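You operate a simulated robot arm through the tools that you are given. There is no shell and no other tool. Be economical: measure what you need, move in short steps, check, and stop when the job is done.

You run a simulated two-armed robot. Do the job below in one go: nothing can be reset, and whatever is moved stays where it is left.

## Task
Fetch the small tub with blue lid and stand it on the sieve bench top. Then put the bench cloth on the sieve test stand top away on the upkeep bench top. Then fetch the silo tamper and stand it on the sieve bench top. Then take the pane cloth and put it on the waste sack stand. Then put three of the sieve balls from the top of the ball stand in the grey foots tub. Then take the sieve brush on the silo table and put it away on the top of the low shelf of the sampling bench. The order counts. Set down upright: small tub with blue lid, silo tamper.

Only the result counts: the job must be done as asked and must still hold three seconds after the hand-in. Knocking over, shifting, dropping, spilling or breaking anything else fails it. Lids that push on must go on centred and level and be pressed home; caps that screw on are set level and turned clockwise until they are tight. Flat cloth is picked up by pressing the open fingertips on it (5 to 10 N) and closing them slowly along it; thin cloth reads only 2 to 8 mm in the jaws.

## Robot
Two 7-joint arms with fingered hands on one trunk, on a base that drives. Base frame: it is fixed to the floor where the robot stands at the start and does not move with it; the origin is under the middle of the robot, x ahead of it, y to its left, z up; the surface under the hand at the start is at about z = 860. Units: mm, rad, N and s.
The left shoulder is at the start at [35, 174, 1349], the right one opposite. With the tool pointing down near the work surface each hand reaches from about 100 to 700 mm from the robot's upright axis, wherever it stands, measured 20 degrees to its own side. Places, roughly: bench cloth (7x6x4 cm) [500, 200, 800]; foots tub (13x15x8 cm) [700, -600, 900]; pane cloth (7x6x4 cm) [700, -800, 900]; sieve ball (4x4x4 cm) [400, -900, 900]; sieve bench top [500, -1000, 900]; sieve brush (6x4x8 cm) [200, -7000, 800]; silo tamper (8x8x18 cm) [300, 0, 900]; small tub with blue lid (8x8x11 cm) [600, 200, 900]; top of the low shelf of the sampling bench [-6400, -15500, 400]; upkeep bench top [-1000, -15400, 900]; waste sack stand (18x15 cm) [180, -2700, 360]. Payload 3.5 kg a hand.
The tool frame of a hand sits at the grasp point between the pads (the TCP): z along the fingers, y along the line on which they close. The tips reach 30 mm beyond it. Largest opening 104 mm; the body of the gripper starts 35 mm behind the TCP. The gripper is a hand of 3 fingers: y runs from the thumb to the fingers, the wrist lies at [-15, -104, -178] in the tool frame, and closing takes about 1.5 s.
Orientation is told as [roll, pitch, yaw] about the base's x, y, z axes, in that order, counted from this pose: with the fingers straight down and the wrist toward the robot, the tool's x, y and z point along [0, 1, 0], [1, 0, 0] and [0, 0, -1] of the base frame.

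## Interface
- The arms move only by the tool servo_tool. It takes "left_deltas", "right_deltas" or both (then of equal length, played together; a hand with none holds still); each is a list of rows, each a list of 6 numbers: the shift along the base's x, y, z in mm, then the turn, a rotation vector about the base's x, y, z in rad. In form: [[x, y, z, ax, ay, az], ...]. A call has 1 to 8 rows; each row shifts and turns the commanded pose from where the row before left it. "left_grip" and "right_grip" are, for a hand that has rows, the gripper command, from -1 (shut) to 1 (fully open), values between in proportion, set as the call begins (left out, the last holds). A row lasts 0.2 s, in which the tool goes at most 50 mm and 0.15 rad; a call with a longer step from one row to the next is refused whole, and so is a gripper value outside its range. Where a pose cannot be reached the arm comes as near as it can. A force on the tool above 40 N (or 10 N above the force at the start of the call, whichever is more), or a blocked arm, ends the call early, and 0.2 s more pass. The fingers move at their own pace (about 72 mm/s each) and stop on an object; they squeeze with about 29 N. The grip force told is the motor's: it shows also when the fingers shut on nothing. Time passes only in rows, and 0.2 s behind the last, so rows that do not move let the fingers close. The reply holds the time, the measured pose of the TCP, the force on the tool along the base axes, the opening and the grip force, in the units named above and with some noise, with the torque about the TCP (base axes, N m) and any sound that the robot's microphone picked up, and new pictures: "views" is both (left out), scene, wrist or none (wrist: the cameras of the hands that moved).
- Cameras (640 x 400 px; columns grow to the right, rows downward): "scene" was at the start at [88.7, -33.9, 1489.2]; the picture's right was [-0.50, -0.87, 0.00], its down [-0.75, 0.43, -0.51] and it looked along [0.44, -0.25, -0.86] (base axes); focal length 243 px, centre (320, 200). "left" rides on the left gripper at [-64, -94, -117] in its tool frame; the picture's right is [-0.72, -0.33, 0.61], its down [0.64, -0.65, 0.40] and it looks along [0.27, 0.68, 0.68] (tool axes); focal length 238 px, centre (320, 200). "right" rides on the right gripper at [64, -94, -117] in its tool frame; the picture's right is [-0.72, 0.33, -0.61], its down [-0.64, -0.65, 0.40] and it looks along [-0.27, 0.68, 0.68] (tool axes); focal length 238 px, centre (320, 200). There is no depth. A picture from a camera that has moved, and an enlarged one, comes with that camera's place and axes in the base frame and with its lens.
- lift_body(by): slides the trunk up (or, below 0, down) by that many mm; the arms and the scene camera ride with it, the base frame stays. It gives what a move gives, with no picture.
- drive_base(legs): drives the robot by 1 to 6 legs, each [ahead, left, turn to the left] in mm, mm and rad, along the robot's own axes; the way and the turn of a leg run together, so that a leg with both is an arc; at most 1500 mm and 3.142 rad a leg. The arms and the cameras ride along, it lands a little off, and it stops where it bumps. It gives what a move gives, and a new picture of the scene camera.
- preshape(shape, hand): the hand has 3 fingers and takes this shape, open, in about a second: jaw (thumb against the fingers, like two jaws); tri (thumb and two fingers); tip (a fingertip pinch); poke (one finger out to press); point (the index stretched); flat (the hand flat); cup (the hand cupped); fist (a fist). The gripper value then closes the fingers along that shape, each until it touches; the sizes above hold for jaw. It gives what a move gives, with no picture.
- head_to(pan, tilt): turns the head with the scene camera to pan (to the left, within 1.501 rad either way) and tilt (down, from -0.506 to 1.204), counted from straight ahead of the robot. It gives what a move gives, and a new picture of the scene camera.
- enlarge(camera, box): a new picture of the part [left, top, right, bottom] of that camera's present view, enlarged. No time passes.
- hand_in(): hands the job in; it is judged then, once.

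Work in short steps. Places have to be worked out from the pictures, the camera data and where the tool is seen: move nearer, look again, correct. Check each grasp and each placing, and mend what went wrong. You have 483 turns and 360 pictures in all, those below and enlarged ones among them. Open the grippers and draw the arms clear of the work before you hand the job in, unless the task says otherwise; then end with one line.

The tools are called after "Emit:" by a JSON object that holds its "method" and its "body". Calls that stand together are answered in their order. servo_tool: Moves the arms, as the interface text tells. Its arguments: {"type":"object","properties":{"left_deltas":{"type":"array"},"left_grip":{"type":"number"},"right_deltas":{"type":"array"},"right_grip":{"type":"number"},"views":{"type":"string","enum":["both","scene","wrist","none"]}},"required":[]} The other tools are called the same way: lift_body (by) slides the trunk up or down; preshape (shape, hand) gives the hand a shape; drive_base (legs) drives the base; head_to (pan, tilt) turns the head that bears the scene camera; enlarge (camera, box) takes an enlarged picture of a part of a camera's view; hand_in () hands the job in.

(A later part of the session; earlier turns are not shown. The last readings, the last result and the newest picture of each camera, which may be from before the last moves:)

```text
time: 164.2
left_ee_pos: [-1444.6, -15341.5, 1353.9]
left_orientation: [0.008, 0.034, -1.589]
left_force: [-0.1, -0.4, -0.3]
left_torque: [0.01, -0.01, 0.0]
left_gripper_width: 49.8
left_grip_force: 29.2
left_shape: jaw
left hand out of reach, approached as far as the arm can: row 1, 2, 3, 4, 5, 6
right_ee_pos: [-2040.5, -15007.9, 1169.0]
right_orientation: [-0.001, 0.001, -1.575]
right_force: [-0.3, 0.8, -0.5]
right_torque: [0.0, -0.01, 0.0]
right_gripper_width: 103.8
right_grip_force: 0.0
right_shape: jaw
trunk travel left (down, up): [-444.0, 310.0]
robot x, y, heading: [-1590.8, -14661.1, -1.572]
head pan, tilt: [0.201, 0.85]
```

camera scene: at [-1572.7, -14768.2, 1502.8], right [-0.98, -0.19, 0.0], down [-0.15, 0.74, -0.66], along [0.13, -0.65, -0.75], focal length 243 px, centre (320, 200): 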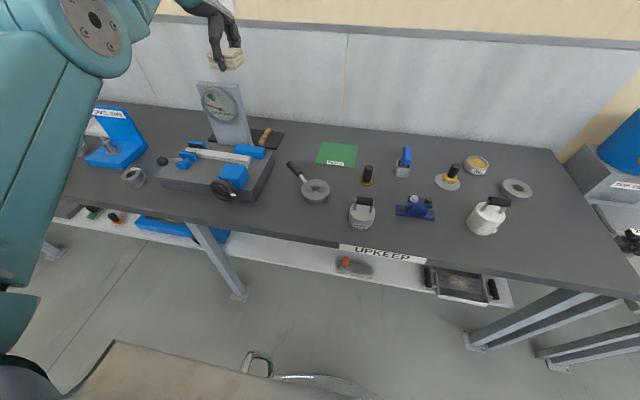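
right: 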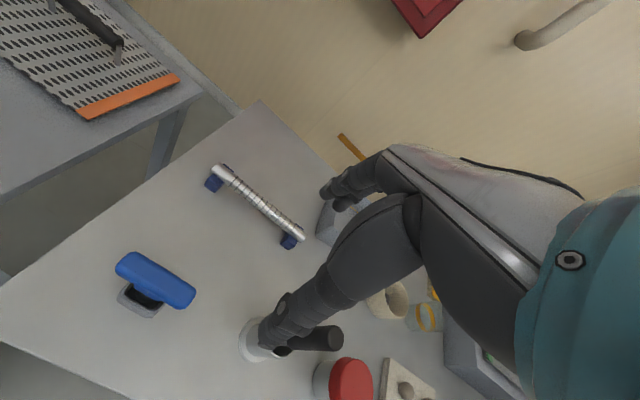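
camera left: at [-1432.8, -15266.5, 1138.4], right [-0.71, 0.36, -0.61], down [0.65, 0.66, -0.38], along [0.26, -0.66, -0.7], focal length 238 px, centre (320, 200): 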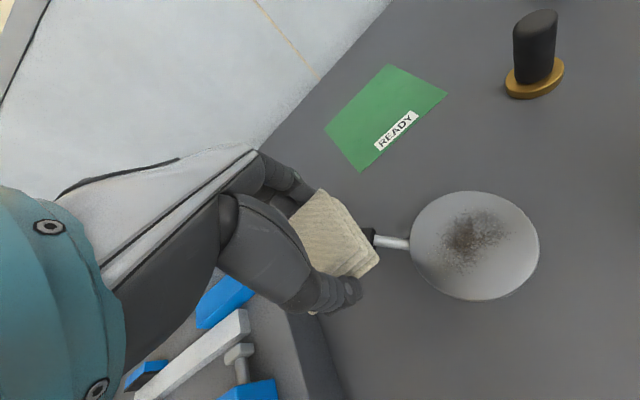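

The arm settles exactly at the straight projection, so something has to break the symmetry. I roll the fingers towards the robot while pulling the hand back; the wrist limits should force the elbow to bend.

Emit:
{"method": "servo_tool", "body": {"left_deltas": [[0, 20, 0, 0.13, 0, 0], [0, 20, 0, 0.13, 0, 0], [0, 20, 0, 0.13, 0, 0], [0, 20, 0, 0.13, 0, 0], [0, 20, 0, 0.13, 0, 0], [0, 20, 0, 0.13, 0, 0]], "views": "scene"}}

```text
time: 165.6
left_ee_pos: [-1436.9, -15209.5, 1341.4]
left_orientation: [-0.009, 0.683, -1.592]
left_force: [0.0, 0.1, -0.9]
left_torque: [-0.01, -0.02, 0.0]
left_gripper_width: 49.8
left_grip_force: 28.8
left_shape: jaw
left hand out of reach, approached as far as the arm can: row 1, 2, 3, 4, 5, 6
right_ee_pos: [-2040.1, -15008.0, 1169.7]
right_orientation: [0.002, 0.0, -1.573]
right_force: [-0.3, -0.2, -0.1]
right_torque: [-0.02, 0.01, 0.03]
right_gripper_width: 103.4
right_grip_force: 0.1
right_shape: jaw
trunk travel left (down, up): [-444.0, 310.0]
robot x, y, heading: [-1587.6, -14661.8, -1.575]
head pan, tilt: [0.201, 0.85]
camera scene: at [-1574.0, -14768.4, 1502.7], right [-0.98, -0.19, 0.0], down [-0.15, 0.74, -0.66], along [0.13, -0.65, -0.75], focal length 243 px, centre (320, 200)
```

scene: 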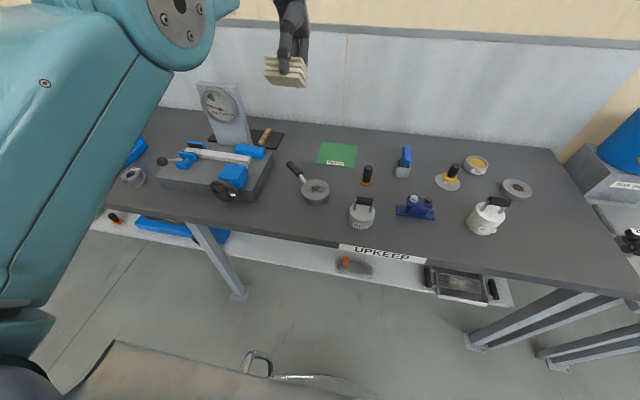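

The wrist is near its limit. I continue the same motion once more.

Emit:
{"method": "servo_tool", "body": {"left_deltas": [[0, 25, -10, 0.13, 0, 0], [0, 25, -10, 0.13, 0, 0], [0, 25, -10, 0.13, 0, 0], [0, 25, -10, 0.13, 0, 0], [0, 25, -10, 0, 0, 0], [0, 25, -10, 0, 0, 0]], "views": "none"}}

```text
time: 167.0
left_ee_pos: [-1444.9, -15195.8, 1337.4]
left_orientation: [0.002, 0.742, -1.623]
left_force: [-0.4, -0.5, -0.8]
left_torque: [0.01, 0.03, 0.01]
left_gripper_width: 49.6
left_grip_force: 29.1
left_shape: jaw
left hand out of reach, approached as far as the arm can: row 1, 2, 3, 4, 5, 6
right_ee_pos: [-2040.5, -15008.4, 1168.1]
right_orientation: [0.0, -0.001, -1.573]
right_force: [-0.2, 0.3, 0.2]
right_torque: [-0.01, -0.01, 0.01]
right_gripper_width: 103.8
right_grip_force: 0.0
right_shape: jaw
trunk travel left (down, up): [-444.0, 310.0]
robot x, y, heading: [-1592.7, -14663.3, -1.576]
head pan, tilt: [0.201, 0.85]
```

Still straight. I undo the pitch while sweeping purely sideways to the left, which should load the elbow.

Emit:
{"method": "servo_tool", "body": {"left_deltas": [[40, 0, 0, -0.12, 0, 0], [40, 0, 0, -0.12, 0, 0], [40, 0, 0, -0.12, 0, 0], [40, 0, 0, -0.12, 0, 0], [40, 10, 0, -0.12, 0, 0], [40, 20, 0, -0.12, 0, 0], [40, 25, 0, 0, 0, 0], [40, 30, 0, 0, 0, 0]], "views": "scene"}}

```text
time: 168.8
left_ee_pos: [-1120.0, -15249.2, 1442.4]
left_orientation: [0.036, 0.023, -1.611]
left_force: [0.6, 0.1, -0.4]
left_torque: [0.0, 0.05, -0.02]
left_gripper_width: 49.5
left_grip_force: 29.1
left_shape: jaw
left hand out of reach, approached as far as the arm can: row 1, 2, 3, 4, 5, 6, 7, 8
right_ee_pos: [-2039.4, -15007.7, 1169.5]
right_orientation: [-0.003, -0.001, -1.574]
right_force: [-0.8, 0.0, 0.2]
right_torque: [0.0, 0.04, 0.0]
right_gripper_width: 103.5
right_grip_force: 0.0
right_shape: jaw
trunk travel left (down, up): [-444.0, 310.0]
robot x, y, heading: [-1590.4, -14660.2, -1.575]
head pan, tilt: [0.201, 0.85]
camera scene: at [-1572.4, -14767.6, 1502.8], right [-0.98, -0.19, 0.0], down [-0.15, 0.74, -0.66], along [0.13, -0.65, -0.75], focal length 243 px, centre (320, 200)
```

scene: 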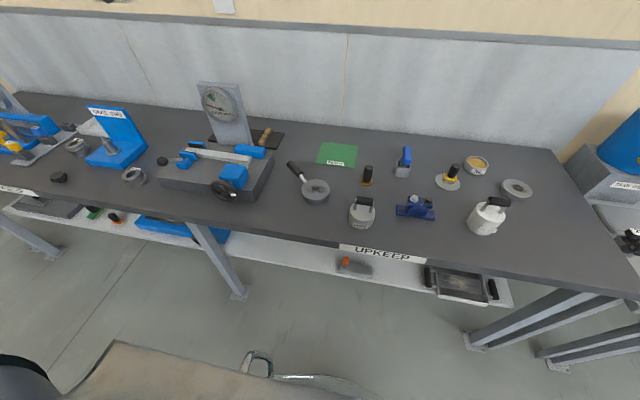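

I look at the arm itself to understand its posture.

Emit:
{"method": "head_to", "body": {"pan": 0.6, "tilt": 0.3}}

```text
time: 169.8
left_ee_pos: [-1121.2, -15251.0, 1441.7]
left_orientation: [0.037, 0.021, -1.612]
left_force: [0.2, 0.8, 0.1]
left_torque: [-0.02, 0.01, 0.0]
left_gripper_width: 49.8
left_grip_force: 29.6
left_shape: jaw
right_ee_pos: [-2040.2, -15006.8, 1169.0]
right_orientation: [-0.002, 0.0, -1.573]
right_force: [-0.6, 0.6, 0.3]
right_torque: [-0.02, 0.0, 0.0]
right_gripper_width: 103.8
right_grip_force: 0.0
right_shape: jaw
trunk travel left (down, up): [-444.0, 310.0]
robot x, y, heading: [-1589.8, -14663.5, -1.575]
head pan, tilt: [0.6, 0.3]
camera scene: at [-1536.5, -14769.1, 1551.0], right [-0.83, -0.56, 0.0], down [-0.17, 0.25, -0.95], along [0.54, -0.79, -0.3], focal length 243 px, centre (320, 200)
```

scene: 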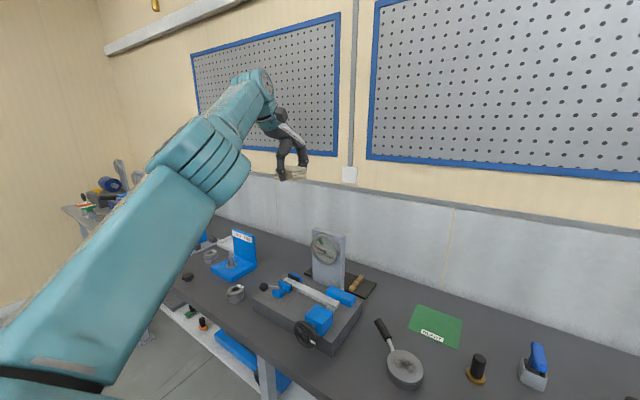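

The whole arm is straight. I slide down along the tangent with only a slight inward pull, to see whether the elbow picks up a bend that way.

Emit:
{"method": "servo_tool", "body": {"left_deltas": [[4, -7, -30, 0, 0, 0], [4, -7, -30, 0, 0, 0], [2, -3, -30, 0, 0, 0], [0, 0, -30, 0, 0, 0], [-2, 5, -30, 0, 0, 0], [-5, 10, -30, 0, 0, 0]], "views": "none"}}

```text
time: 171.2
left_ee_pos: [-1093.6, -15302.7, 1276.9]
left_orientation: [0.038, 0.024, -1.612]
left_force: [-0.4, -0.4, -1.1]
left_torque: [0.04, 0.01, -0.03]
left_gripper_width: 49.6
left_grip_force: 28.8
left_shape: jaw
left hand out of reach, approached as far as the arm can: row 1, 2, 3, 4, 5, 6
right_ee_pos: [-2039.6, -15009.3, 1168.5]
right_orientation: [-0.002, 0.0, -1.575]
right_force: [-0.2, 0.5, -0.1]
right_torque: [-0.01, 0.01, 0.0]
right_gripper_width: 103.7
right_grip_force: 0.1
right_shape: jaw
trunk travel left (down, up): [-444.0, 310.0]
robot x, y, heading: [-1591.7, -14659.5, -1.575]
head pan, tilt: [0.6, 0.3]
```

That didn't bend it. Now I go upward along the exact tangent and watch which rows are reported as reachable.

Emit:
{"method": "servo_tool", "body": {"left_deltas": [[-4, 7, 44, 0, 0, 0], [-5, 9, 44, 0, 0, 0], [-7, 12, 42, 0, 0, 0], [-9, 15, 40, 0, 0, 0]], "views": "none"}}

```text
time: 172.2
left_ee_pos: [-1119.5, -15250.9, 1442.7]
left_orientation: [0.038, 0.022, -1.609]
left_force: [0.1, 0.4, -0.8]
left_torque: [-0.03, 0.06, -0.04]
left_gripper_width: 49.5
left_grip_force: 29.8
left_shape: jaw
left hand out of reach, approached as far as the arm can: row 2, 3
right_ee_pos: [-2039.0, -15007.0, 1169.9]
right_orientation: [0.0, 0.0, -1.574]
right_force: [-0.2, 0.0, 0.3]
right_torque: [-0.02, 0.02, -0.01]
right_gripper_width: 103.7
right_grip_force: 0.1
right_shape: jaw
trunk travel left (down, up): [-444.0, 310.0]
robot x, y, heading: [-1590.1, -14661.1, -1.575]
head pan, tilt: [0.6, 0.3]
```

Next idea: swing the straight arm to a shoulder limit, so the elbow must take over. I back off from the bench first for room.

Emit:
{"method": "drive_base", "body": {"legs": [[-500, 0, 0]]}}

Emit:
{"method": "servo_tool", "body": {"left_deltas": [[-45, -15, -15, 0, 0, 0], [-45, -12, -15, 0, 0, 0], [-45, -10, -15, 0, 0, 0], [-45, -5, -15, 0, 0, 0], [-45, 0, -15, 0, 0, 0], [-45, 5, -15, 0, 0, 0], [-45, 10, -10, 0, 0, 0], [-45, 15, -10, 0, 0, 0]], "views": "none"}}

```text
time: 175.1
left_ee_pos: [-1117.9, -14751.3, 1442.9]
left_orientation: [0.038, 0.024, -1.611]
left_force: [-0.4, -0.4, -0.2]
left_torque: [0.04, 0.0, 0.02]
left_gripper_width: 49.3
left_grip_force: 28.8
left_shape: jaw
right_ee_pos: [-2037.0, -14509.8, 1168.8]
right_orientation: [0.001, -0.001, -1.575]
right_force: [-0.1, -0.7, 0.5]
right_torque: [0.02, -0.02, 0.01]
right_gripper_width: 103.7
right_grip_force: 0.0
right_shape: jaw
trunk travel left (down, up): [-444.0, 310.0]
robot x, y, heading: [-1587.1, -14163.0, -1.576]
head pan, tilt: [0.6, 0.3]
camera scene: at [-1534.3, -14269.1, 1551.1], right [-0.83, -0.56, 0.0], down [-0.17, 0.24, -0.96], along [0.54, -0.79, -0.3], focal length 243 px, centre (320, 200)
```

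scene: 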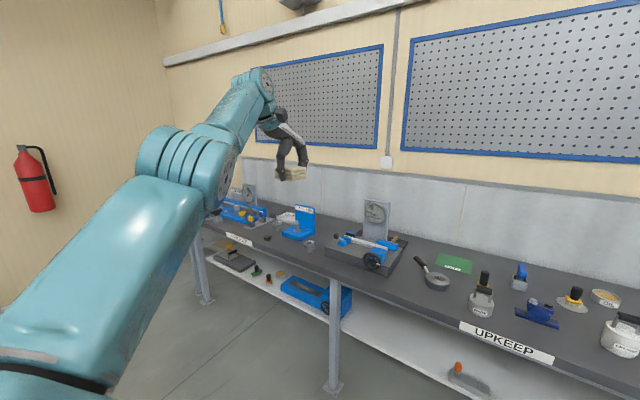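

```text
time: 176.9
left_ee_pos: [-1473.2, -14834.7, 1362.5]
left_orientation: [0.04, 0.024, -1.607]
left_force: [0.3, 0.7, 0.7]
left_torque: [0.03, 0.03, 0.0]
left_gripper_width: 49.3
left_grip_force: 28.6
left_shape: jaw
left hand out of reach, approached as far as the arm can: row 1, 2, 3, 4, 5, 6, 7, 8
right_ee_pos: [-2038.5, -14509.3, 1168.1]
right_orientation: [0.0, 0.001, -1.575]
right_force: [-0.6, -0.1, -0.6]
right_torque: [-0.01, 0.02, -0.02]
right_gripper_width: 103.9
right_grip_force: 0.1
right_shape: jaw
trunk travel left (down, up): [-444.0, 310.0]
robot x, y, heading: [-1588.2, -14163.3, -1.573]
head pan, tilt: [0.6, 0.3]
```

I continue sweeping to the right, across the body.

Emit:
{"method": "servo_tool", "body": {"left_deltas": [[-45, 5, 0, 0, 0, 0], [-45, 10, 0, 0, 0, 0], [-45, 15, 0, 0, 0, 0], [-42, 20, 0, 0, 0, 0], [-40, 25, 0, 0, 0, 0], [-35, 30, 0, 0, 0, 0], [-30, 35, 0, 0, 0, 0], [-25, 40, 0, 0, 0, 0]], "views": "none"}}

```text
time: 178.7
left_ee_pos: [-1754.5, -14644.1, 1360.5]
left_orientation: [0.038, 0.021, -1.61]
left_force: [0.4, -0.2, -0.7]
left_torque: [0.0, 0.02, 0.01]
left_gripper_width: 49.1
left_grip_force: 28.8
left_shape: jaw
left hand out of reach, approached as far as the arm can: row 1, 2, 3, 4, 6, 7
right_ee_pos: [-2036.6, -14509.3, 1169.0]
right_orientation: [0.0, -0.001, -1.574]
right_force: [-0.9, 0.3, -0.7]
right_torque: [-0.02, -0.02, -0.01]
right_gripper_width: 103.6
right_grip_force: 0.1
right_shape: jaw
trunk travel left (down, up): [-444.0, 310.0]
robot x, y, heading: [-1587.5, -14160.6, -1.573]
head pan, tilt: [0.6, 0.3]
```

The wrist is now at a radius of about 530, so the elbow has bent. I bring the hand to a compact pose in front of the left shoulder.

Emit:
{"method": "servo_tool", "body": {"left_deltas": [[0, 30, 0, 0, 0, 0], [10, 30, -5, 0, 0, 0], [30, 20, -10, 0, 0, 0], [40, 0, -15, 0, 0, 0], [45, 0, -15, 0, 0, 0], [45, 0, -15, 0, 0, 0], [45, -5, -15, 0, 0, 0], [45, -5, -15, 0, 0, 0]], "views": "scene"}}

```text
time: 180.5
left_ee_pos: [-1493.6, -14575.1, 1271.6]
left_orientation: [0.036, 0.02, -1.609]
left_force: [0.6, -0.2, -0.5]
left_torque: [0.03, 0.02, 0.0]
left_gripper_width: 49.4
left_grip_force: 28.9
left_shape: jaw
right_ee_pos: [-2035.6, -14509.8, 1169.3]
right_orientation: [-0.001, 0.0, -1.574]
right_force: [0.2, -0.6, 0.3]
right_torque: [0.02, 0.03, -0.01]
right_gripper_width: 103.9
right_grip_force: 0.0
right_shape: jaw
trunk travel left (down, up): [-444.0, 310.0]
robot x, y, heading: [-1590.5, -14163.1, -1.579]
head pan, tilt: [0.6, 0.3]
camera scene: at [-1532.5, -14269.2, 1551.1], right [-0.83, -0.56, 0.0], down [-0.17, 0.24, -0.96], along [0.54, -0.79, -0.3], focal length 243 px, centre (320, 200)
```

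scene: 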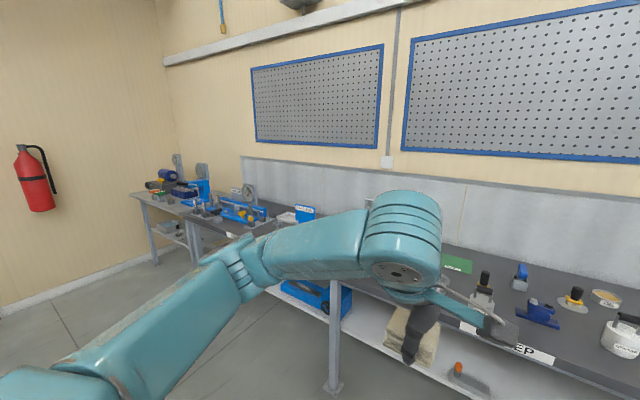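

The arm is free again with the elbow outwards, and the cloth is still held. I drive back in, keeping the hand compact and well inside its reach this time.

Emit:
{"method": "drive_base", "body": {"legs": [[530, 15, 0]]}}

Emit:
{"method": "head_to", "body": {"pan": 0.1, "tilt": 0.9}}

```text
time: 183.6
left_ee_pos: [-1486.2, -15098.2, 1271.4]
left_orientation: [0.038, 0.021, -1.614]
left_force: [-0.4, -0.3, -0.1]
left_torque: [-0.03, -0.02, 0.0]
left_gripper_width: 49.1
left_grip_force: 28.6
left_shape: jaw
right_ee_pos: [-2026.3, -15028.6, 1167.5]
right_orientation: [-0.001, 0.0, -1.579]
right_force: [0.5, 0.2, 0.5]
right_torque: [-0.03, -0.02, 0.02]
right_gripper_width: 103.7
right_grip_force: 0.0
right_shape: jaw
trunk travel left (down, up): [-444.0, 310.0]
robot x, y, heading: [-1577.3, -14681.1, -1.585]
head pan, tilt: [0.6, 0.3]
camera scene: at [-1523.3, -14791.8, 1551.1], right [-0.83, -0.56, 0.0], down [-0.16, 0.25, -0.96], along [0.53, -0.79, -0.3], focal length 243 px, centre (320, 200)
```

scene: 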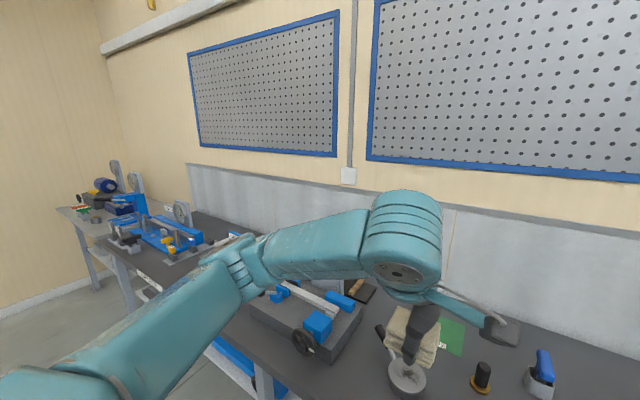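

```text
time: 184.6
left_ee_pos: [-1487.3, -15098.9, 1272.4]
left_orientation: [0.037, 0.021, -1.615]
left_force: [0.1, 0.3, -0.9]
left_torque: [0.01, 0.02, 0.01]
left_gripper_width: 49.4
left_grip_force: 28.5
left_shape: jaw
right_ee_pos: [-2027.7, -15028.4, 1168.6]
right_orientation: [-0.001, 0.001, -1.579]
right_force: [-0.1, 0.3, 0.3]
right_torque: [-0.01, -0.01, -0.01]
right_gripper_width: 103.7
right_grip_force: 0.0
right_shape: jaw
trunk travel left (down, up): [-444.0, 310.0]
robot x, y, heading: [-1576.2, -14680.6, -1.578]
head pan, tilt: [0.099, 0.901]
camera scene: at [-1568.4, -14789.2, 1498.9], right [-1.0, -0.09, 0.0], down [-0.07, 0.78, -0.62], along [0.06, -0.62, -0.78], focal length 243 px, centre (320, 200)
```

scene: 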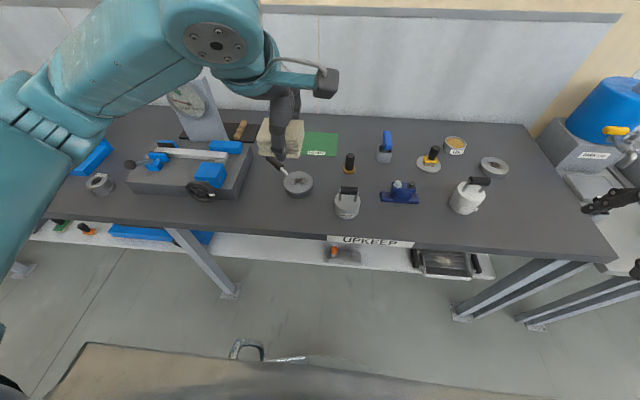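

The layout is clear now: front edge y -15155, vise right edge x -1256, pan at [-1438,-15331]. I move the cloth to about [-1365,-15220] and level the hand.

Emit:
{"method": "servo_tool", "body": {"left_deltas": [[25, -25, -30, -0.021, 0.037, 0.03], [25, -25, -30, 0, 0, 0], [25, -25, -30, 0, 0, 0], [25, -25, -30, 0, 0, 0], [22, -21, -35, 0, 0, 0], [0, 0, -40, 0, 0, 0], [0, 0, -30, 0, 0, 0]], "views": "both"}}

```text
time: 186.2
left_ee_pos: [-1364.1, -15220.5, 1046.7]
left_orientation: [0.002, -0.003, -1.586]
left_force: [0.5, 0.1, -1.3]
left_torque: [-0.01, -0.02, -0.01]
left_gripper_width: 48.9
left_grip_force: 28.4
left_shape: jaw
right_ee_pos: [-2026.4, -15027.9, 1167.6]
right_orientation: [0.002, 0.0, -1.58]
right_force: [-0.2, -0.1, 0.1]
right_torque: [0.01, 0.03, 0.01]
right_gripper_width: 103.5
right_grip_force: 0.1
right_shape: jaw
trunk travel left (down, up): [-444.0, 310.0]
robot x, y, heading: [-1577.6, -14687.6, -1.582]
head pan, tilt: [0.099, 0.901]
camera scene: at [-1568.4, -14789.2, 1498.8], right [-1.0, -0.09, 0.0], down [-0.07, 0.78, -0.62], along [0.06, -0.62, -0.78], focal length 243 px, centre (320, 200)
camera left: at [-1427.6, -15125.5, 1163.0], right [-0.71, 0.34, -0.62], down [0.65, 0.64, -0.4], along [0.26, -0.69, -0.68], focal length 238 px, centre (320, 200)
```

scene: 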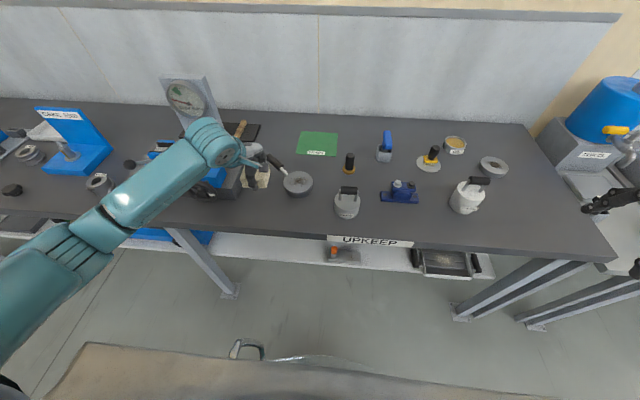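
left: 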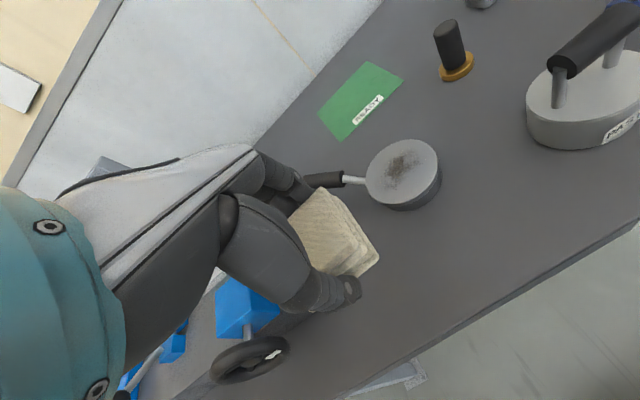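

The projected landing point falls between the pan and the front edge, clear on all sides. I go down.

Emit:
{"method": "servo_tool", "body": {"left_deltas": [[0, 0, -40, 0, 0, 0], [0, 0, -40, 0, 0, 0], [0, 0, -20, 0, 0, 0]], "views": "both"}}

```text
time: 186.9
left_ee_pos: [-1367.0, -15220.1, 946.5]
left_orientation: [0.0, 0.0, -1.585]
left_force: [-0.2, 0.0, -1.4]
left_torque: [0.02, -0.04, 0.01]
left_gripper_width: 49.0
left_grip_force: 28.4
left_shape: jaw
right_ee_pos: [-2027.4, -15028.8, 1168.1]
right_orientation: [0.0, -0.001, -1.582]
right_force: [0.4, 0.2, -0.4]
right_torque: [-0.02, 0.0, -0.01]
right_gripper_width: 103.9
right_grip_force: 0.0
right_shape: jaw
trunk travel left (down, up): [-444.0, 310.0]
robot x, y, heading: [-1574.1, -14685.2, -1.582]
head pan, tilt: [0.099, 0.901]
camera scene: at [-1568.5, -14789.1, 1498.9], right [-1.0, -0.09, 0.0], down [-0.07, 0.78, -0.62], along [0.06, -0.62, -0.78], focal length 243 px, centre (320, 200)
camera left: at [-1428.8, -15125.2, 1064.1], right [-0.71, 0.34, -0.61], down [0.65, 0.64, -0.4], along [0.26, -0.69, -0.68], focal length 238 px, centre (320, 200)
```

scene: 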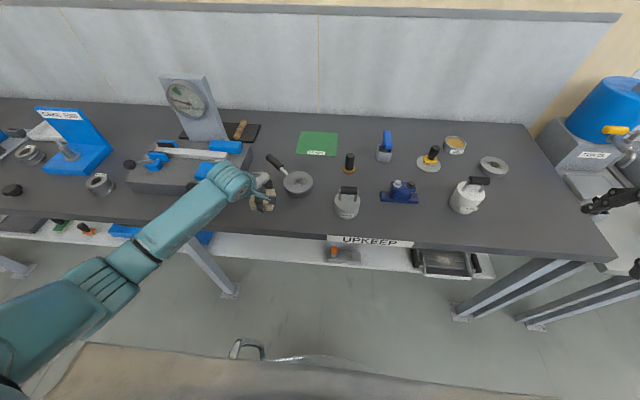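
left: 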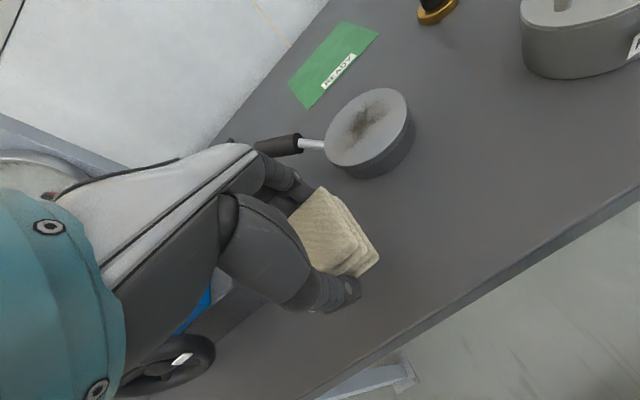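

I keep lowering in 10 mm steps while watching for contact.

Emit:
{"method": "servo_tool", "body": {"left_deltas": [[0, 0, -10, 0, 0, 0], [0, 0, -10, 0, 0, 0], [0, 0, -10, 0, 0, 0]], "views": "none"}}

Emit:
{"method": "servo_tool", "body": {"left_deltas": [[0, 0, -6, 0, 0, 0], [0, 0, -4, 0, 0, 0]], "views": "wrist"}}

```text
time: 187.8
left_ee_pos: [-1366.9, -15220.5, 917.6]
left_orientation: [0.001, -0.001, -1.585]
left_force: [-0.1, 0.1, -0.1]
left_torque: [0.01, 0.03, 0.02]
left_gripper_width: 49.2
left_grip_force: 29.2
left_shape: jaw
right_ee_pos: [-2026.6, -15029.1, 1168.6]
right_orientation: [0.0, 0.0, -1.578]
right_force: [0.0, -0.4, -0.5]
right_torque: [-0.02, -0.02, 0.02]
right_gripper_width: 103.2
right_grip_force: 0.0
right_shape: jaw
trunk travel left (down, up): [-444.0, 310.0]
robot x, y, heading: [-1575.6, -14683.2, -1.578]
head pan, tilt: [0.099, 0.901]
```

```text
time: 188.3
left_ee_pos: [-1364.1, -15219.4, 908.3]
left_orientation: [0.002, 0.0, -1.586]
left_force: [0.7, 1.4, -0.4]
left_torque: [0.0, -0.03, 0.0]
left_gripper_width: 49.1
left_grip_force: 29.0
left_shape: jaw
right_ee_pos: [-2026.6, -15029.2, 1168.5]
right_orientation: [-0.002, -0.001, -1.58]
right_force: [-0.3, 0.8, 1.0]
right_torque: [0.01, -0.01, 0.01]
right_gripper_width: 104.1
right_grip_force: 0.0
right_shape: jaw
trunk travel left (down, up): [-444.0, 310.0]
robot x, y, heading: [-1577.0, -14684.2, -1.58]
head pan, tilt: [0.099, 0.901]
camera left: at [-1427.4, -15125.0, 1023.6], right [-0.71, 0.34, -0.61], down [0.65, 0.64, -0.4], along [0.26, -0.69, -0.68], focal length 238 px, centre (320, 200)
```

left: 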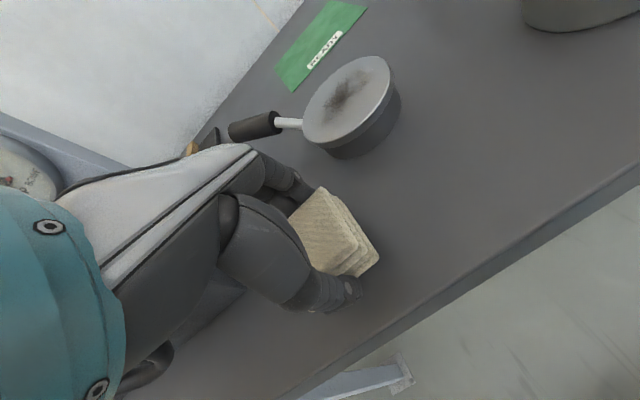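

No contact yet, so I continue down.

Emit:
{"method": "servo_tool", "body": {"left_deltas": [[0, 0, -6, 0, 0, 0], [0, 0, -6, 0, 0, 0]], "views": "none"}}

Emit:
{"method": "servo_tool", "body": {"left_deltas": [[0, 0, -4, 0, 0, 0], [0, 0, -3, 0, 0, 0]], "views": "none"}}

```text
time: 188.9
left_ee_pos: [-1364.9, -15218.9, 894.0]
left_orientation: [0.001, 0.0, -1.585]
left_force: [0.1, 0.0, -0.6]
left_torque: [0.04, 0.02, -0.01]
left_gripper_width: 48.8
left_grip_force: 28.6
left_shape: jaw
right_ee_pos: [-2026.0, -15027.7, 1168.4]
right_orientation: [0.0, 0.0, -1.579]
right_force: [0.6, -0.3, 0.7]
right_torque: [-0.02, 0.0, 0.0]
right_gripper_width: 103.9
right_grip_force: 0.1
right_shape: jaw
trunk travel left (down, up): [-444.0, 310.0]
robot x, y, heading: [-1577.9, -14686.1, -1.58]
head pan, tilt: [0.099, 0.901]
```

```text
time: 189.6
left_ee_pos: [-1365.0, -15219.7, 890.3]
left_orientation: [0.0, -0.006, -1.584]
left_force: [0.8, 2.9, 14.4]
left_torque: [0.6, 0.01, -0.05]
left_gripper_width: 49.4
left_grip_force: 29.2
left_shape: jaw
right_ee_pos: [-2026.6, -15027.3, 1168.4]
right_orientation: [-0.001, -0.001, -1.58]
right_force: [-0.3, -0.2, -0.2]
right_torque: [0.01, 0.02, 0.03]
right_gripper_width: 103.5
right_grip_force: 0.1
right_shape: jaw
trunk travel left (down, up): [-444.0, 310.0]
robot x, y, heading: [-1576.1, -14685.1, -1.58]
head pan, tilt: [0.099, 0.901]
```

Contact at TCP z 890, so the top is at about 860. I ease up 2 mm and open partway.

Emit:
{"method": "servo_tool", "body": {"left_deltas": [[0, 0, 3, 0, 0, 0], [0, 0, 0, 0, 0, 0], [0, 0, 0, 0, 0, 0], [0, 0, 0, 0, 0, 0], [0, 0, 0, 0, 0, 0]], "left_grip": 0.7, "views": "wrist"}}

Emit:
{"method": "servo_tool", "body": {"left_deltas": [[0, 0, 15, 0, 0, 0], [0, 0, 30, 0, 0, 0], [0, 0, 45, 0, 0, 0], [0, 0, 45, 0, 0, 0], [0, 10, 45, 0, 0, 0], [0, 20, 40, 0, 0, 0]], "views": "both"}}

```text
time: 190.8
left_ee_pos: [-1365.7, -15219.2, 891.2]
left_orientation: [0.003, 0.001, -1.585]
left_force: [0.0, 0.1, 1.2]
left_torque: [-0.04, 0.02, 0.01]
left_gripper_width: 87.7
left_grip_force: 0.1
left_shape: jaw
right_ee_pos: [-2026.8, -15028.1, 1168.9]
right_orientation: [-0.001, -0.002, -1.579]
right_force: [-0.3, 0.5, 0.5]
right_torque: [0.0, 0.02, -0.03]
right_gripper_width: 103.7
right_grip_force: 0.0
right_shape: jaw
trunk travel left (down, up): [-444.0, 310.0]
robot x, y, heading: [-1575.6, -14686.3, -1.581]
head pan, tilt: [0.099, 0.901]
camera left: at [-1427.5, -15124.6, 1007.6], right [-0.71, 0.34, -0.61], down [0.65, 0.64, -0.4], along [0.26, -0.69, -0.68], focal length 238 px, centre (320, 200)
```

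left: 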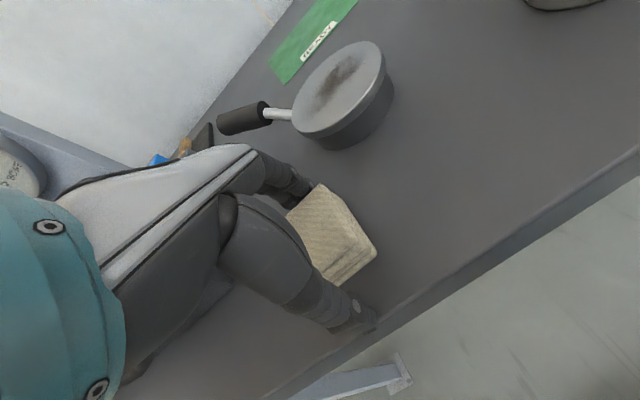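

```text
time: 192.2
left_ee_pos: [-1363.4, -15188.1, 1110.2]
left_orientation: [0.002, 0.001, -1.585]
left_force: [0.5, -0.7, 0.5]
left_torque: [0.0, 0.0, 0.02]
left_gripper_width: 88.5
left_grip_force: 0.0
left_shape: jaw
right_ee_pos: [-2026.6, -15029.2, 1168.5]
right_orientation: [0.001, 0.001, -1.579]
right_force: [0.2, -0.2, 0.1]
right_torque: [-0.01, 0.01, 0.0]
right_gripper_width: 103.7
right_grip_force: 0.0
right_shape: jaw
trunk travel left (down, up): [-444.0, 310.0]
robot x, y, heading: [-1575.7, -14688.5, -1.583]
head pan, tilt: [0.099, 0.901]
camera scene: at [-1568.5, -14788.6, 1498.9], right [-1.0, -0.09, 0.0], down [-0.07, 0.78, -0.62], along [0.06, -0.62, -0.78], focal length 243 px, centre (320, 200)
camera left: at [-1426.3, -15093.8, 1226.2], right [-0.71, 0.34, -0.61], down [0.65, 0.64, -0.4], along [0.26, -0.69, -0.68], focal length 238 px, centre (320, 200)
```

scene: 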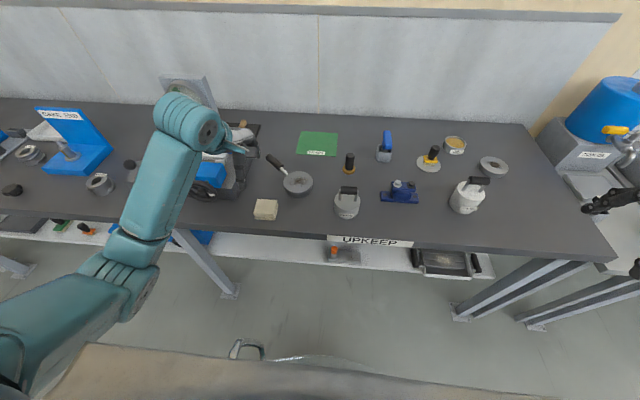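
left: 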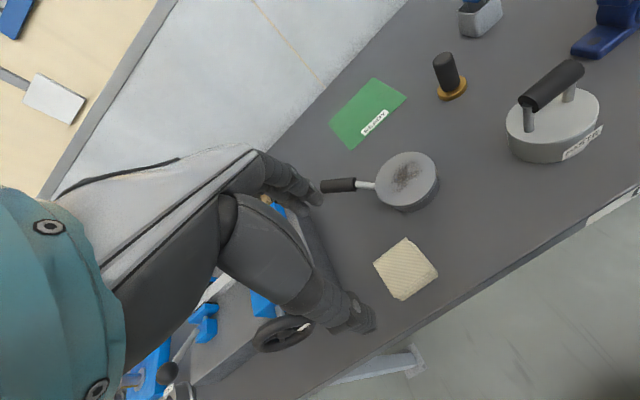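

The bench cloth lies flat on the upkeep bench and nothing else was disturbed. I tuck the left hand to a compact, raised travel pose and back away.

Emit:
{"method": "servo_tool", "body": {"left_deltas": [[-5, 20, 45, 0, 0, 0], [-5, 20, 45, 0, 0, 0], [-10, 30, 35, 0, 0, 0], [-10, 30, 30, 0, 0, 0]], "left_grip": 1, "views": "none"}}

Emit:
{"method": "head_to", "body": {"pan": 0, "tilt": 0.25}}

Emit:
{"method": "drive_base", "body": {"legs": [[-1400, 0, 0], [0, 0, -2.78], [850, 0, 0]]}}

```text
time: 193.2
left_ee_pos: [-1397.4, -15087.9, 1267.6]
left_orientation: [0.003, 0.002, -1.586]
left_force: [0.0, -0.5, 0.7]
left_torque: [-0.04, 0.0, 0.03]
left_gripper_width: 103.9
left_grip_force: 0.0
left_shape: jaw
right_ee_pos: [-2027.6, -15027.5, 1168.6]
right_orientation: [0.001, -0.001, -1.579]
right_force: [0.4, -0.2, 0.5]
right_torque: [0.04, -0.01, -0.02]
right_gripper_width: 103.6
right_grip_force: 0.2
right_shape: jaw
trunk travel left (down, up): [-444.0, 310.0]
robot x, y, heading: [-1575.9, -14682.2, -1.577]
head pan, tilt: [0.099, 0.901]
```

```text
time: 194.2
left_ee_pos: [-1397.7, -15088.7, 1266.5]
left_orientation: [0.0, 0.0, -1.584]
left_force: [-0.2, 0.9, 0.9]
left_torque: [-0.05, -0.02, 0.03]
left_gripper_width: 103.7
left_grip_force: 0.0
left_shape: jaw
right_ee_pos: [-2027.4, -15028.2, 1167.7]
right_orientation: [-0.001, -0.001, -1.579]
right_force: [0.0, 0.3, 0.2]
right_torque: [0.03, 0.0, -0.03]
right_gripper_width: 103.6
right_grip_force: 0.1
right_shape: jaw
trunk travel left (down, up): [-444.0, 310.0]
robot x, y, heading: [-1575.2, -14683.0, -1.579]
head pan, tilt: [0.0, 0.25]
camera scene: at [-1576.1, -14807.3, 1555.8], right [-1.0, 0.01, 0.0], down [0.0, 0.25, -0.97], along [-0.01, -0.97, -0.25], focal length 243 px, centre (320, 200)
```

scene: 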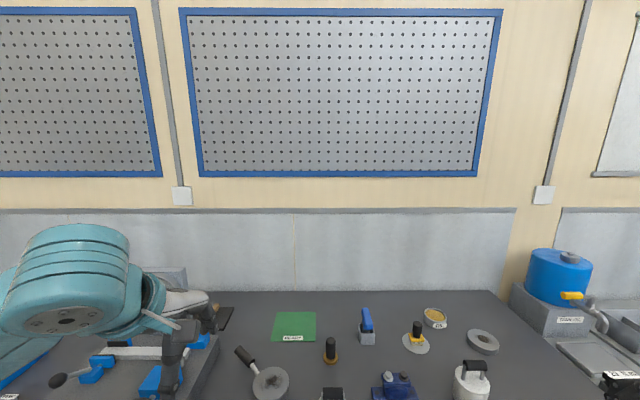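

```text
time: 211.7
left_ee_pos: [-2196.8, -12213.8, 1267.9]
left_orientation: [0.0, -0.002, 1.917]
left_force: [-0.2, -0.1, 0.2]
left_torque: [-0.01, 0.01, 0.03]
left_gripper_width: 103.7
left_grip_force: 0.0
left_shape: jaw
right_ee_pos: [-1587.4, -12046.0, 1167.9]
right_orientation: [-0.002, 0.001, 1.925]
right_force: [-0.2, 0.4, -0.5]
right_torque: [0.0, 0.0, -0.01]
right_gripper_width: 103.7
right_grip_force: 0.1
right_shape: jaw
trunk travel left (down, up): [-444.0, 310.0]
robot x, y, heading: [-1887.0, -12525.6, 1.922]
head pan, tilt: [0.0, 0.25]
camera scene: at [-1927.5, -12413.9, 1555.8], right [0.94, 0.35, 0.0], down [0.09, -0.23, -0.97], along [-0.34, 0.91, -0.25], focal length 243 px, centre (320, 200)
```

scene: 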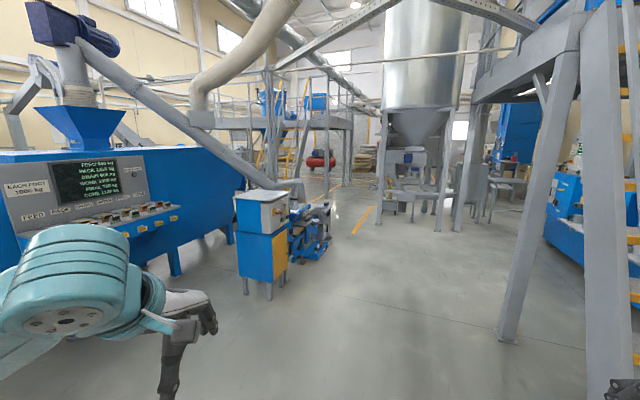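

I'm at [-1887,-12526], facing back. I tuck the right hand inward for the narrow gap, then drive up x about -1950 and aim at the gap line.

Emit:
{"method": "servo_tool", "body": {"right_deltas": [[-38, -14, 15, 0, 0, 0], [-38, -14, 15, 0, 0, 0], [-38, -14, 15, 0, 0, 0], [-38, -14, 15, 0, 0, 0]], "views": "none"}}

Emit:
{"method": "drive_base", "body": {"legs": [[0, 0, -0.332], [1500, 0, 0], [1500, 0, 0], [228, 0, 0], [0, 0, 0.813]]}}

```text
time: 212.7
left_ee_pos: [-2199.7, -12215.8, 1267.4]
left_orientation: [0.001, -0.001, 1.919]
left_force: [-0.9, 0.1, -0.2]
left_torque: [0.02, -0.04, -0.04]
left_gripper_width: 103.6
left_grip_force: 0.1
left_shape: jaw
right_ee_pos: [-1739.9, -12093.7, 1231.6]
right_orientation: [-0.003, 0.001, 1.923]
right_force: [-0.9, -0.3, -1.2]
right_torque: [0.03, -0.02, 0.01]
right_gripper_width: 104.0
right_grip_force: 0.2
right_shape: jaw
right hand out of reach, approached as far as the arm can: row 4
trunk travel left (down, up): [-444.0, 310.0]
robot x, y, heading: [-1886.5, -12530.6, 1.928]
head pan, tilt: [0.0, 0.25]
```

```text
time: 231.8
left_ee_pos: [-2419.1, -9139.2, 1267.4]
left_orientation: [0.003, 0.0, 2.411]
left_force: [0.1, -0.2, 0.6]
left_torque: [-0.02, -0.02, 0.04]
left_gripper_width: 103.8
left_grip_force: 0.1
left_shape: jaw
right_ee_pos: [-2072.2, -8815.7, 1230.8]
right_orientation: [-0.001, -0.001, 2.419]
right_force: [0.7, 0.2, -0.4]
right_torque: [0.0, 0.02, 0.01]
right_gripper_width: 103.7
right_grip_force: 0.0
right_shape: jaw
trunk travel left (down, up): [-444.0, 310.0]
robot x, y, heading: [-1994.2, -9266.5, 2.415]
head pan, tilt: [0.0, 0.25]
camera scene: at [-2087.7, -9188.3, 1555.9], right [0.66, 0.75, 0.0], down [0.18, -0.16, -0.97], along [-0.73, 0.64, -0.25], focal length 243 px, centre (320, 200)
```

scene: 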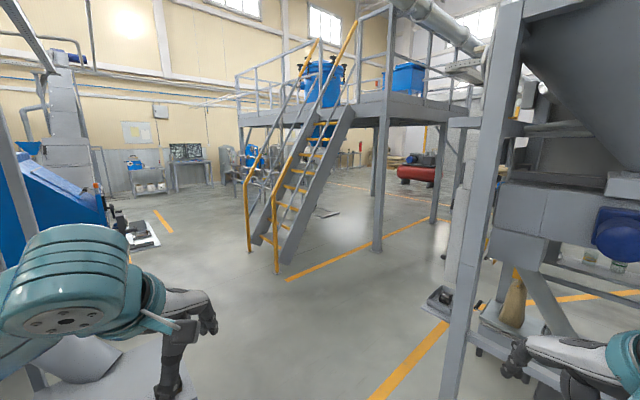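

I'm on the gap line with heading 2.415; the silo foot is about 680 mm to the right and the machine corner about 560 mm to the left. I shift 60 mm right and drive through.

Emit:
{"method": "drive_base", "body": {"legs": [[0, -60, 0], [1000, 0, 0], [850, 0, 0]]}}

```text
time: 241.6
left_ee_pos: [-3781.0, -7900.0, 1266.5]
left_orientation: [0.001, 0.0, 2.435]
left_force: [0.2, 1.1, 0.3]
left_torque: [-0.03, -0.02, -0.02]
left_gripper_width: 103.7
left_grip_force: 0.1
left_shape: jaw
right_ee_pos: [-3442.7, -7566.2, 1230.4]
right_orientation: [0.0, 0.002, 2.442]
right_force: [-0.3, -1.1, -0.4]
right_torque: [-0.01, 0.02, -0.01]
right_gripper_width: 103.9
right_grip_force: 0.1
right_shape: jaw
trunk travel left (down, up): [-444.0, 310.0]
robot x, y, heading: [-3352.8, -8018.3, 2.441]
head pan, tilt: [0.0, 0.25]
camera scene: at [-3448.9, -7939.2, 1555.8], right [0.64, 0.76, 0.0], down [0.19, -0.16, -0.97], along [-0.74, 0.62, -0.25], focal length 243 px, centre (320, 200)
```

scene: 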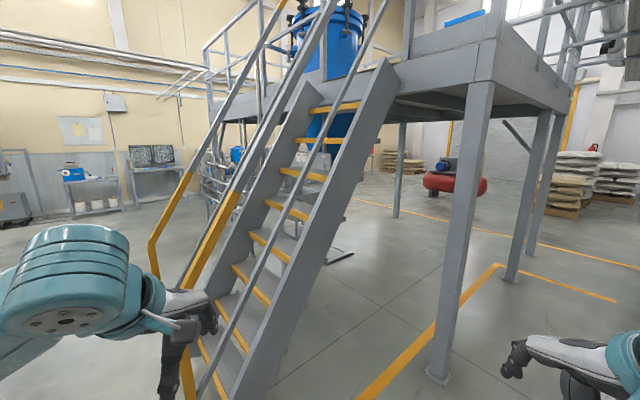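

I'm through the gap. Now I go back along the silo: first to [-3250,-6900], then diagonally towards [-650,-4000].

Emit:
{"method": "drive_base", "body": {"legs": [[0, 0, -0.962], [1123, 0, 0], [0, 0, -0.639], [1300, 0, 0]]}}

```text
time: 257.5
left_ee_pos: [-2286.3, -5514.2, 1268.0]
left_orientation: [0.001, 0.001, 0.849]
left_force: [-0.5, 0.5, -0.2]
left_torque: [0.0, 0.02, 0.02]
left_gripper_width: 103.7
left_grip_force: 0.1
left_shape: jaw
right_ee_pos: [-1960.1, -5859.8, 1230.7]
right_orientation: [-0.001, 0.002, 0.854]
right_force: [0.0, -0.2, 0.6]
right_torque: [-0.01, 0.0, 0.0]
right_gripper_width: 103.9
right_grip_force: 0.1
right_shape: jaw
trunk travel left (down, up): [-444.0, 310.0]
robot x, y, heading: [-2413.0, -5939.9, 0.853]
head pan, tilt: [0.0, 0.25]
camera scene: at [-2331.3, -5846.3, 1555.8], right [0.75, -0.66, 0.0], down [-0.16, -0.19, -0.97], along [0.64, 0.73, -0.25], focal length 243 px, centre (320, 200)
```

scene: 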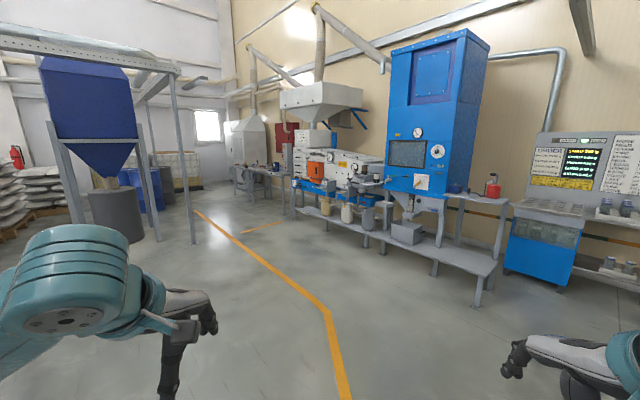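

I'm on track. I continue to [-700,-4000], then along +y towards the start.

Emit:
{"method": "drive_base", "body": {"legs": [[1300, 0, 0], [1290, 0, 0], [0, 0, 0.72], [1300, 0, 0], [1300, 0, 0], [700, 0, 0]]}}

```text
time: 287.8
left_ee_pos: [-948.8, -292.7, 1267.7]
left_orientation: [0.002, 0.001, 1.585]
left_force: [0.0, 0.6, -1.3]
left_torque: [0.02, 0.01, 0.02]
left_gripper_width: 103.9
left_grip_force: 0.0
left_shape: jaw
right_ee_pos: [-476.3, -327.3, 1230.3]
right_orientation: [-0.001, 0.003, 1.592]
right_force: [-0.3, -0.6, 0.4]
right_torque: [0.02, -0.01, -0.01]
right_gripper_width: 103.7
right_grip_force: 0.1
right_shape: jaw
trunk travel left (down, up): [-444.0, 310.0]
robot x, y, heading: [-760.6, -690.1, 1.589]
head pan, tilt: [0.0, 0.25]
camera scene: at [-759.8, -568.3, 1555.8], right [1.0, 0.02, 0.0], down [0.0, -0.25, -0.97], along [-0.02, 0.97, -0.25], focal length 243 px, centre (320, 200)
```

scene: 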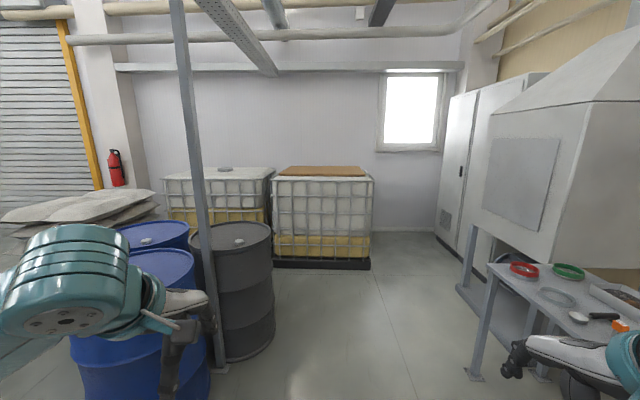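

Nearly back. I turn to face +x and place the robot at about [-170,-150], for the tamper at about [303,20].

Emit:
{"method": "drive_base", "body": {"legs": [[0, 0, -1.589], [0, 540, 0], [580, 0, 0]]}}

Emit:
{"method": "head_to", "body": {"pan": 0.2, "tilt": 0.95}}

```text
time: 297.6
left_ee_pos: [201.3, 35.7, 1267.9]
left_orientation: [0.002, 0.0, 0.011]
left_force: [0.7, -1.1, 0.4]
left_torque: [0.03, 0.0, -0.02]
left_gripper_width: 103.7
left_grip_force: 0.1
left_shape: jaw
right_ee_pos: [164.8, -437.4, 1229.4]
right_orientation: [-0.002, 0.001, 0.017]
right_force: [-0.3, -0.7, -0.1]
right_torque: [0.01, 0.02, 0.02]
right_gripper_width: 103.6
right_grip_force: 0.0
right_shape: jaw
trunk travel left (down, up): [-444.0, 310.0]
robot x, y, heading: [-196.9, -154.2, 0.016]
head pan, tilt: [0.0, 0.25]
camera scene: at [-73.9, -150.9, 1555.8], right [0.02, -1.0, 0.0], down [-0.25, 0.0, -0.97], along [0.97, 0.02, -0.25], focal length 243 px, centre (320, 200)
```

scene: 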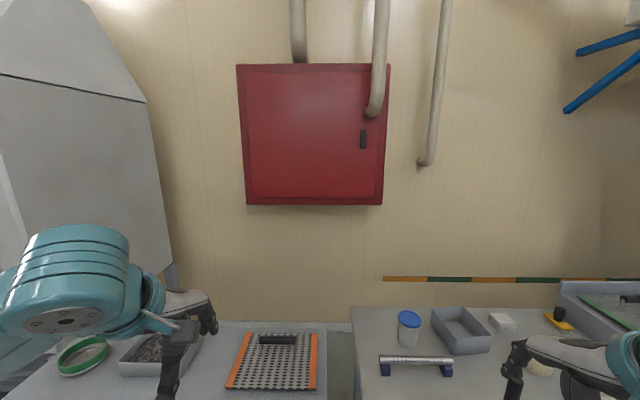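

```text
time: 298.6
left_ee_pos: [202.0, 37.3, 1267.7]
left_orientation: [0.001, 0.001, 0.008]
left_force: [-0.6, 0.9, 0.0]
left_torque: [-0.02, -0.01, -0.02]
left_gripper_width: 103.6
left_grip_force: 0.0
left_shape: jaw
right_ee_pos: [165.1, -435.8, 1231.1]
right_orientation: [0.0, -0.001, 0.017]
right_force: [-0.4, 0.8, -0.4]
right_torque: [0.0, 0.0, 0.0]
right_gripper_width: 103.8
right_grip_force: 0.0
right_shape: jaw
trunk travel left (down, up): [-444.0, 310.0]
robot x, y, heading: [-199.3, -153.0, 0.015]
head pan, tilt: [0.201, 0.949]
camera scene: at [-96.4, -136.7, 1495.3], right [0.21, -0.98, 0.0], down [-0.79, -0.17, -0.58], along [0.57, 0.12, -0.81], focal length 243 px, centre (320, 200)
```

scene: 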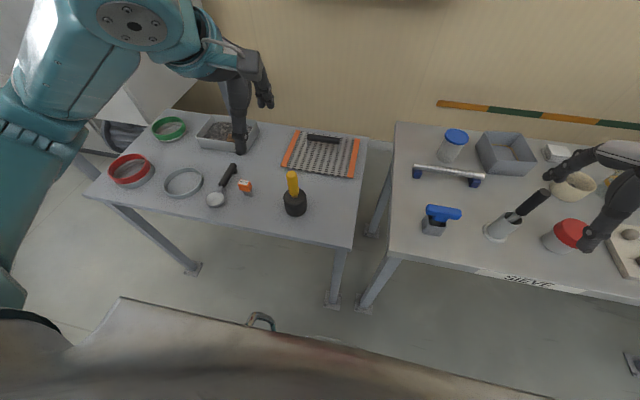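

The SIEVE label is visible on the right bench. The tamper is at about [320,30] with its top near z 1000. I move the open left hand above it and look.

Emit:
{"method": "servo_tool", "body": {"left_deltas": [[30, 0, -30, 0, 0, 0], [30, 0, -35, 0, 0, 0], [30, -3, -35, 0, 0, 0], [28, -3, -38, 0, 0, 0], [0, 0, -40, 0, 0, 0]], "views": "both"}}

```text
time: 299.8
left_ee_pos: [320.5, 29.3, 1089.8]
left_orientation: [0.005, 0.0, 0.01]
left_force: [-0.2, -0.2, 0.9]
left_torque: [0.04, 0.03, 0.02]
left_gripper_width: 103.9
left_grip_force: 0.1
left_shape: jaw
right_ee_pos: [163.8, -436.8, 1231.5]
right_orientation: [0.001, 0.002, 0.017]
right_force: [-0.2, -0.2, 0.0]
right_torque: [0.03, -0.01, 0.01]
right_gripper_width: 103.9
right_grip_force: 0.1
right_shape: jaw
trunk travel left (down, up): [-444.0, 310.0]
robot x, y, heading: [-196.2, -152.9, 0.016]
head pan, tilt: [0.201, 0.949]
camera scene: at [-97.1, -136.4, 1495.3], right [0.21, -0.98, 0.0], down [-0.79, -0.17, -0.58], along [0.57, 0.12, -0.81], focal length 243 px, centre (320, 200)
camera left: at [225.9, -36.3, 1205.9], right [-0.32, -0.72, -0.62], down [-0.66, 0.64, -0.4], along [0.68, 0.28, -0.68], focal length 238 px, centre (320, 200)
```

scene: 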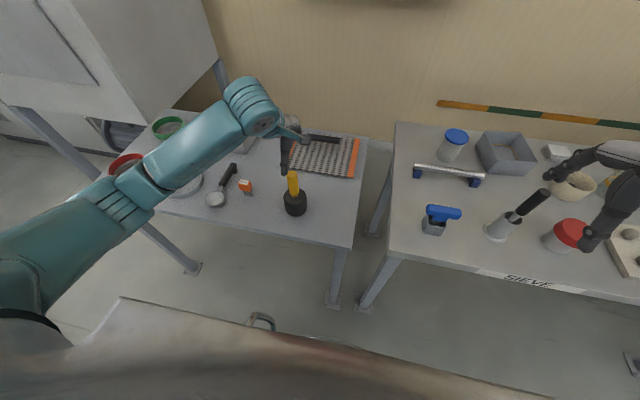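
left: 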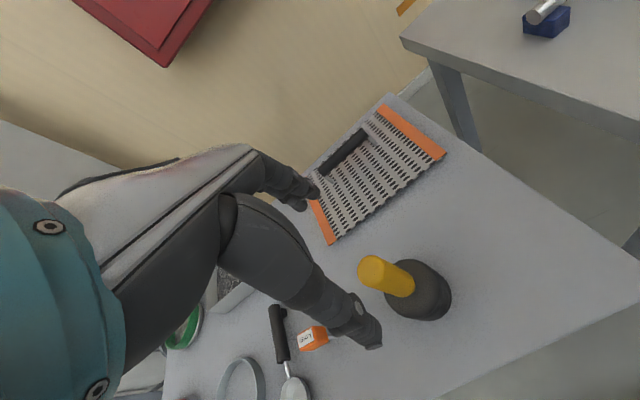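

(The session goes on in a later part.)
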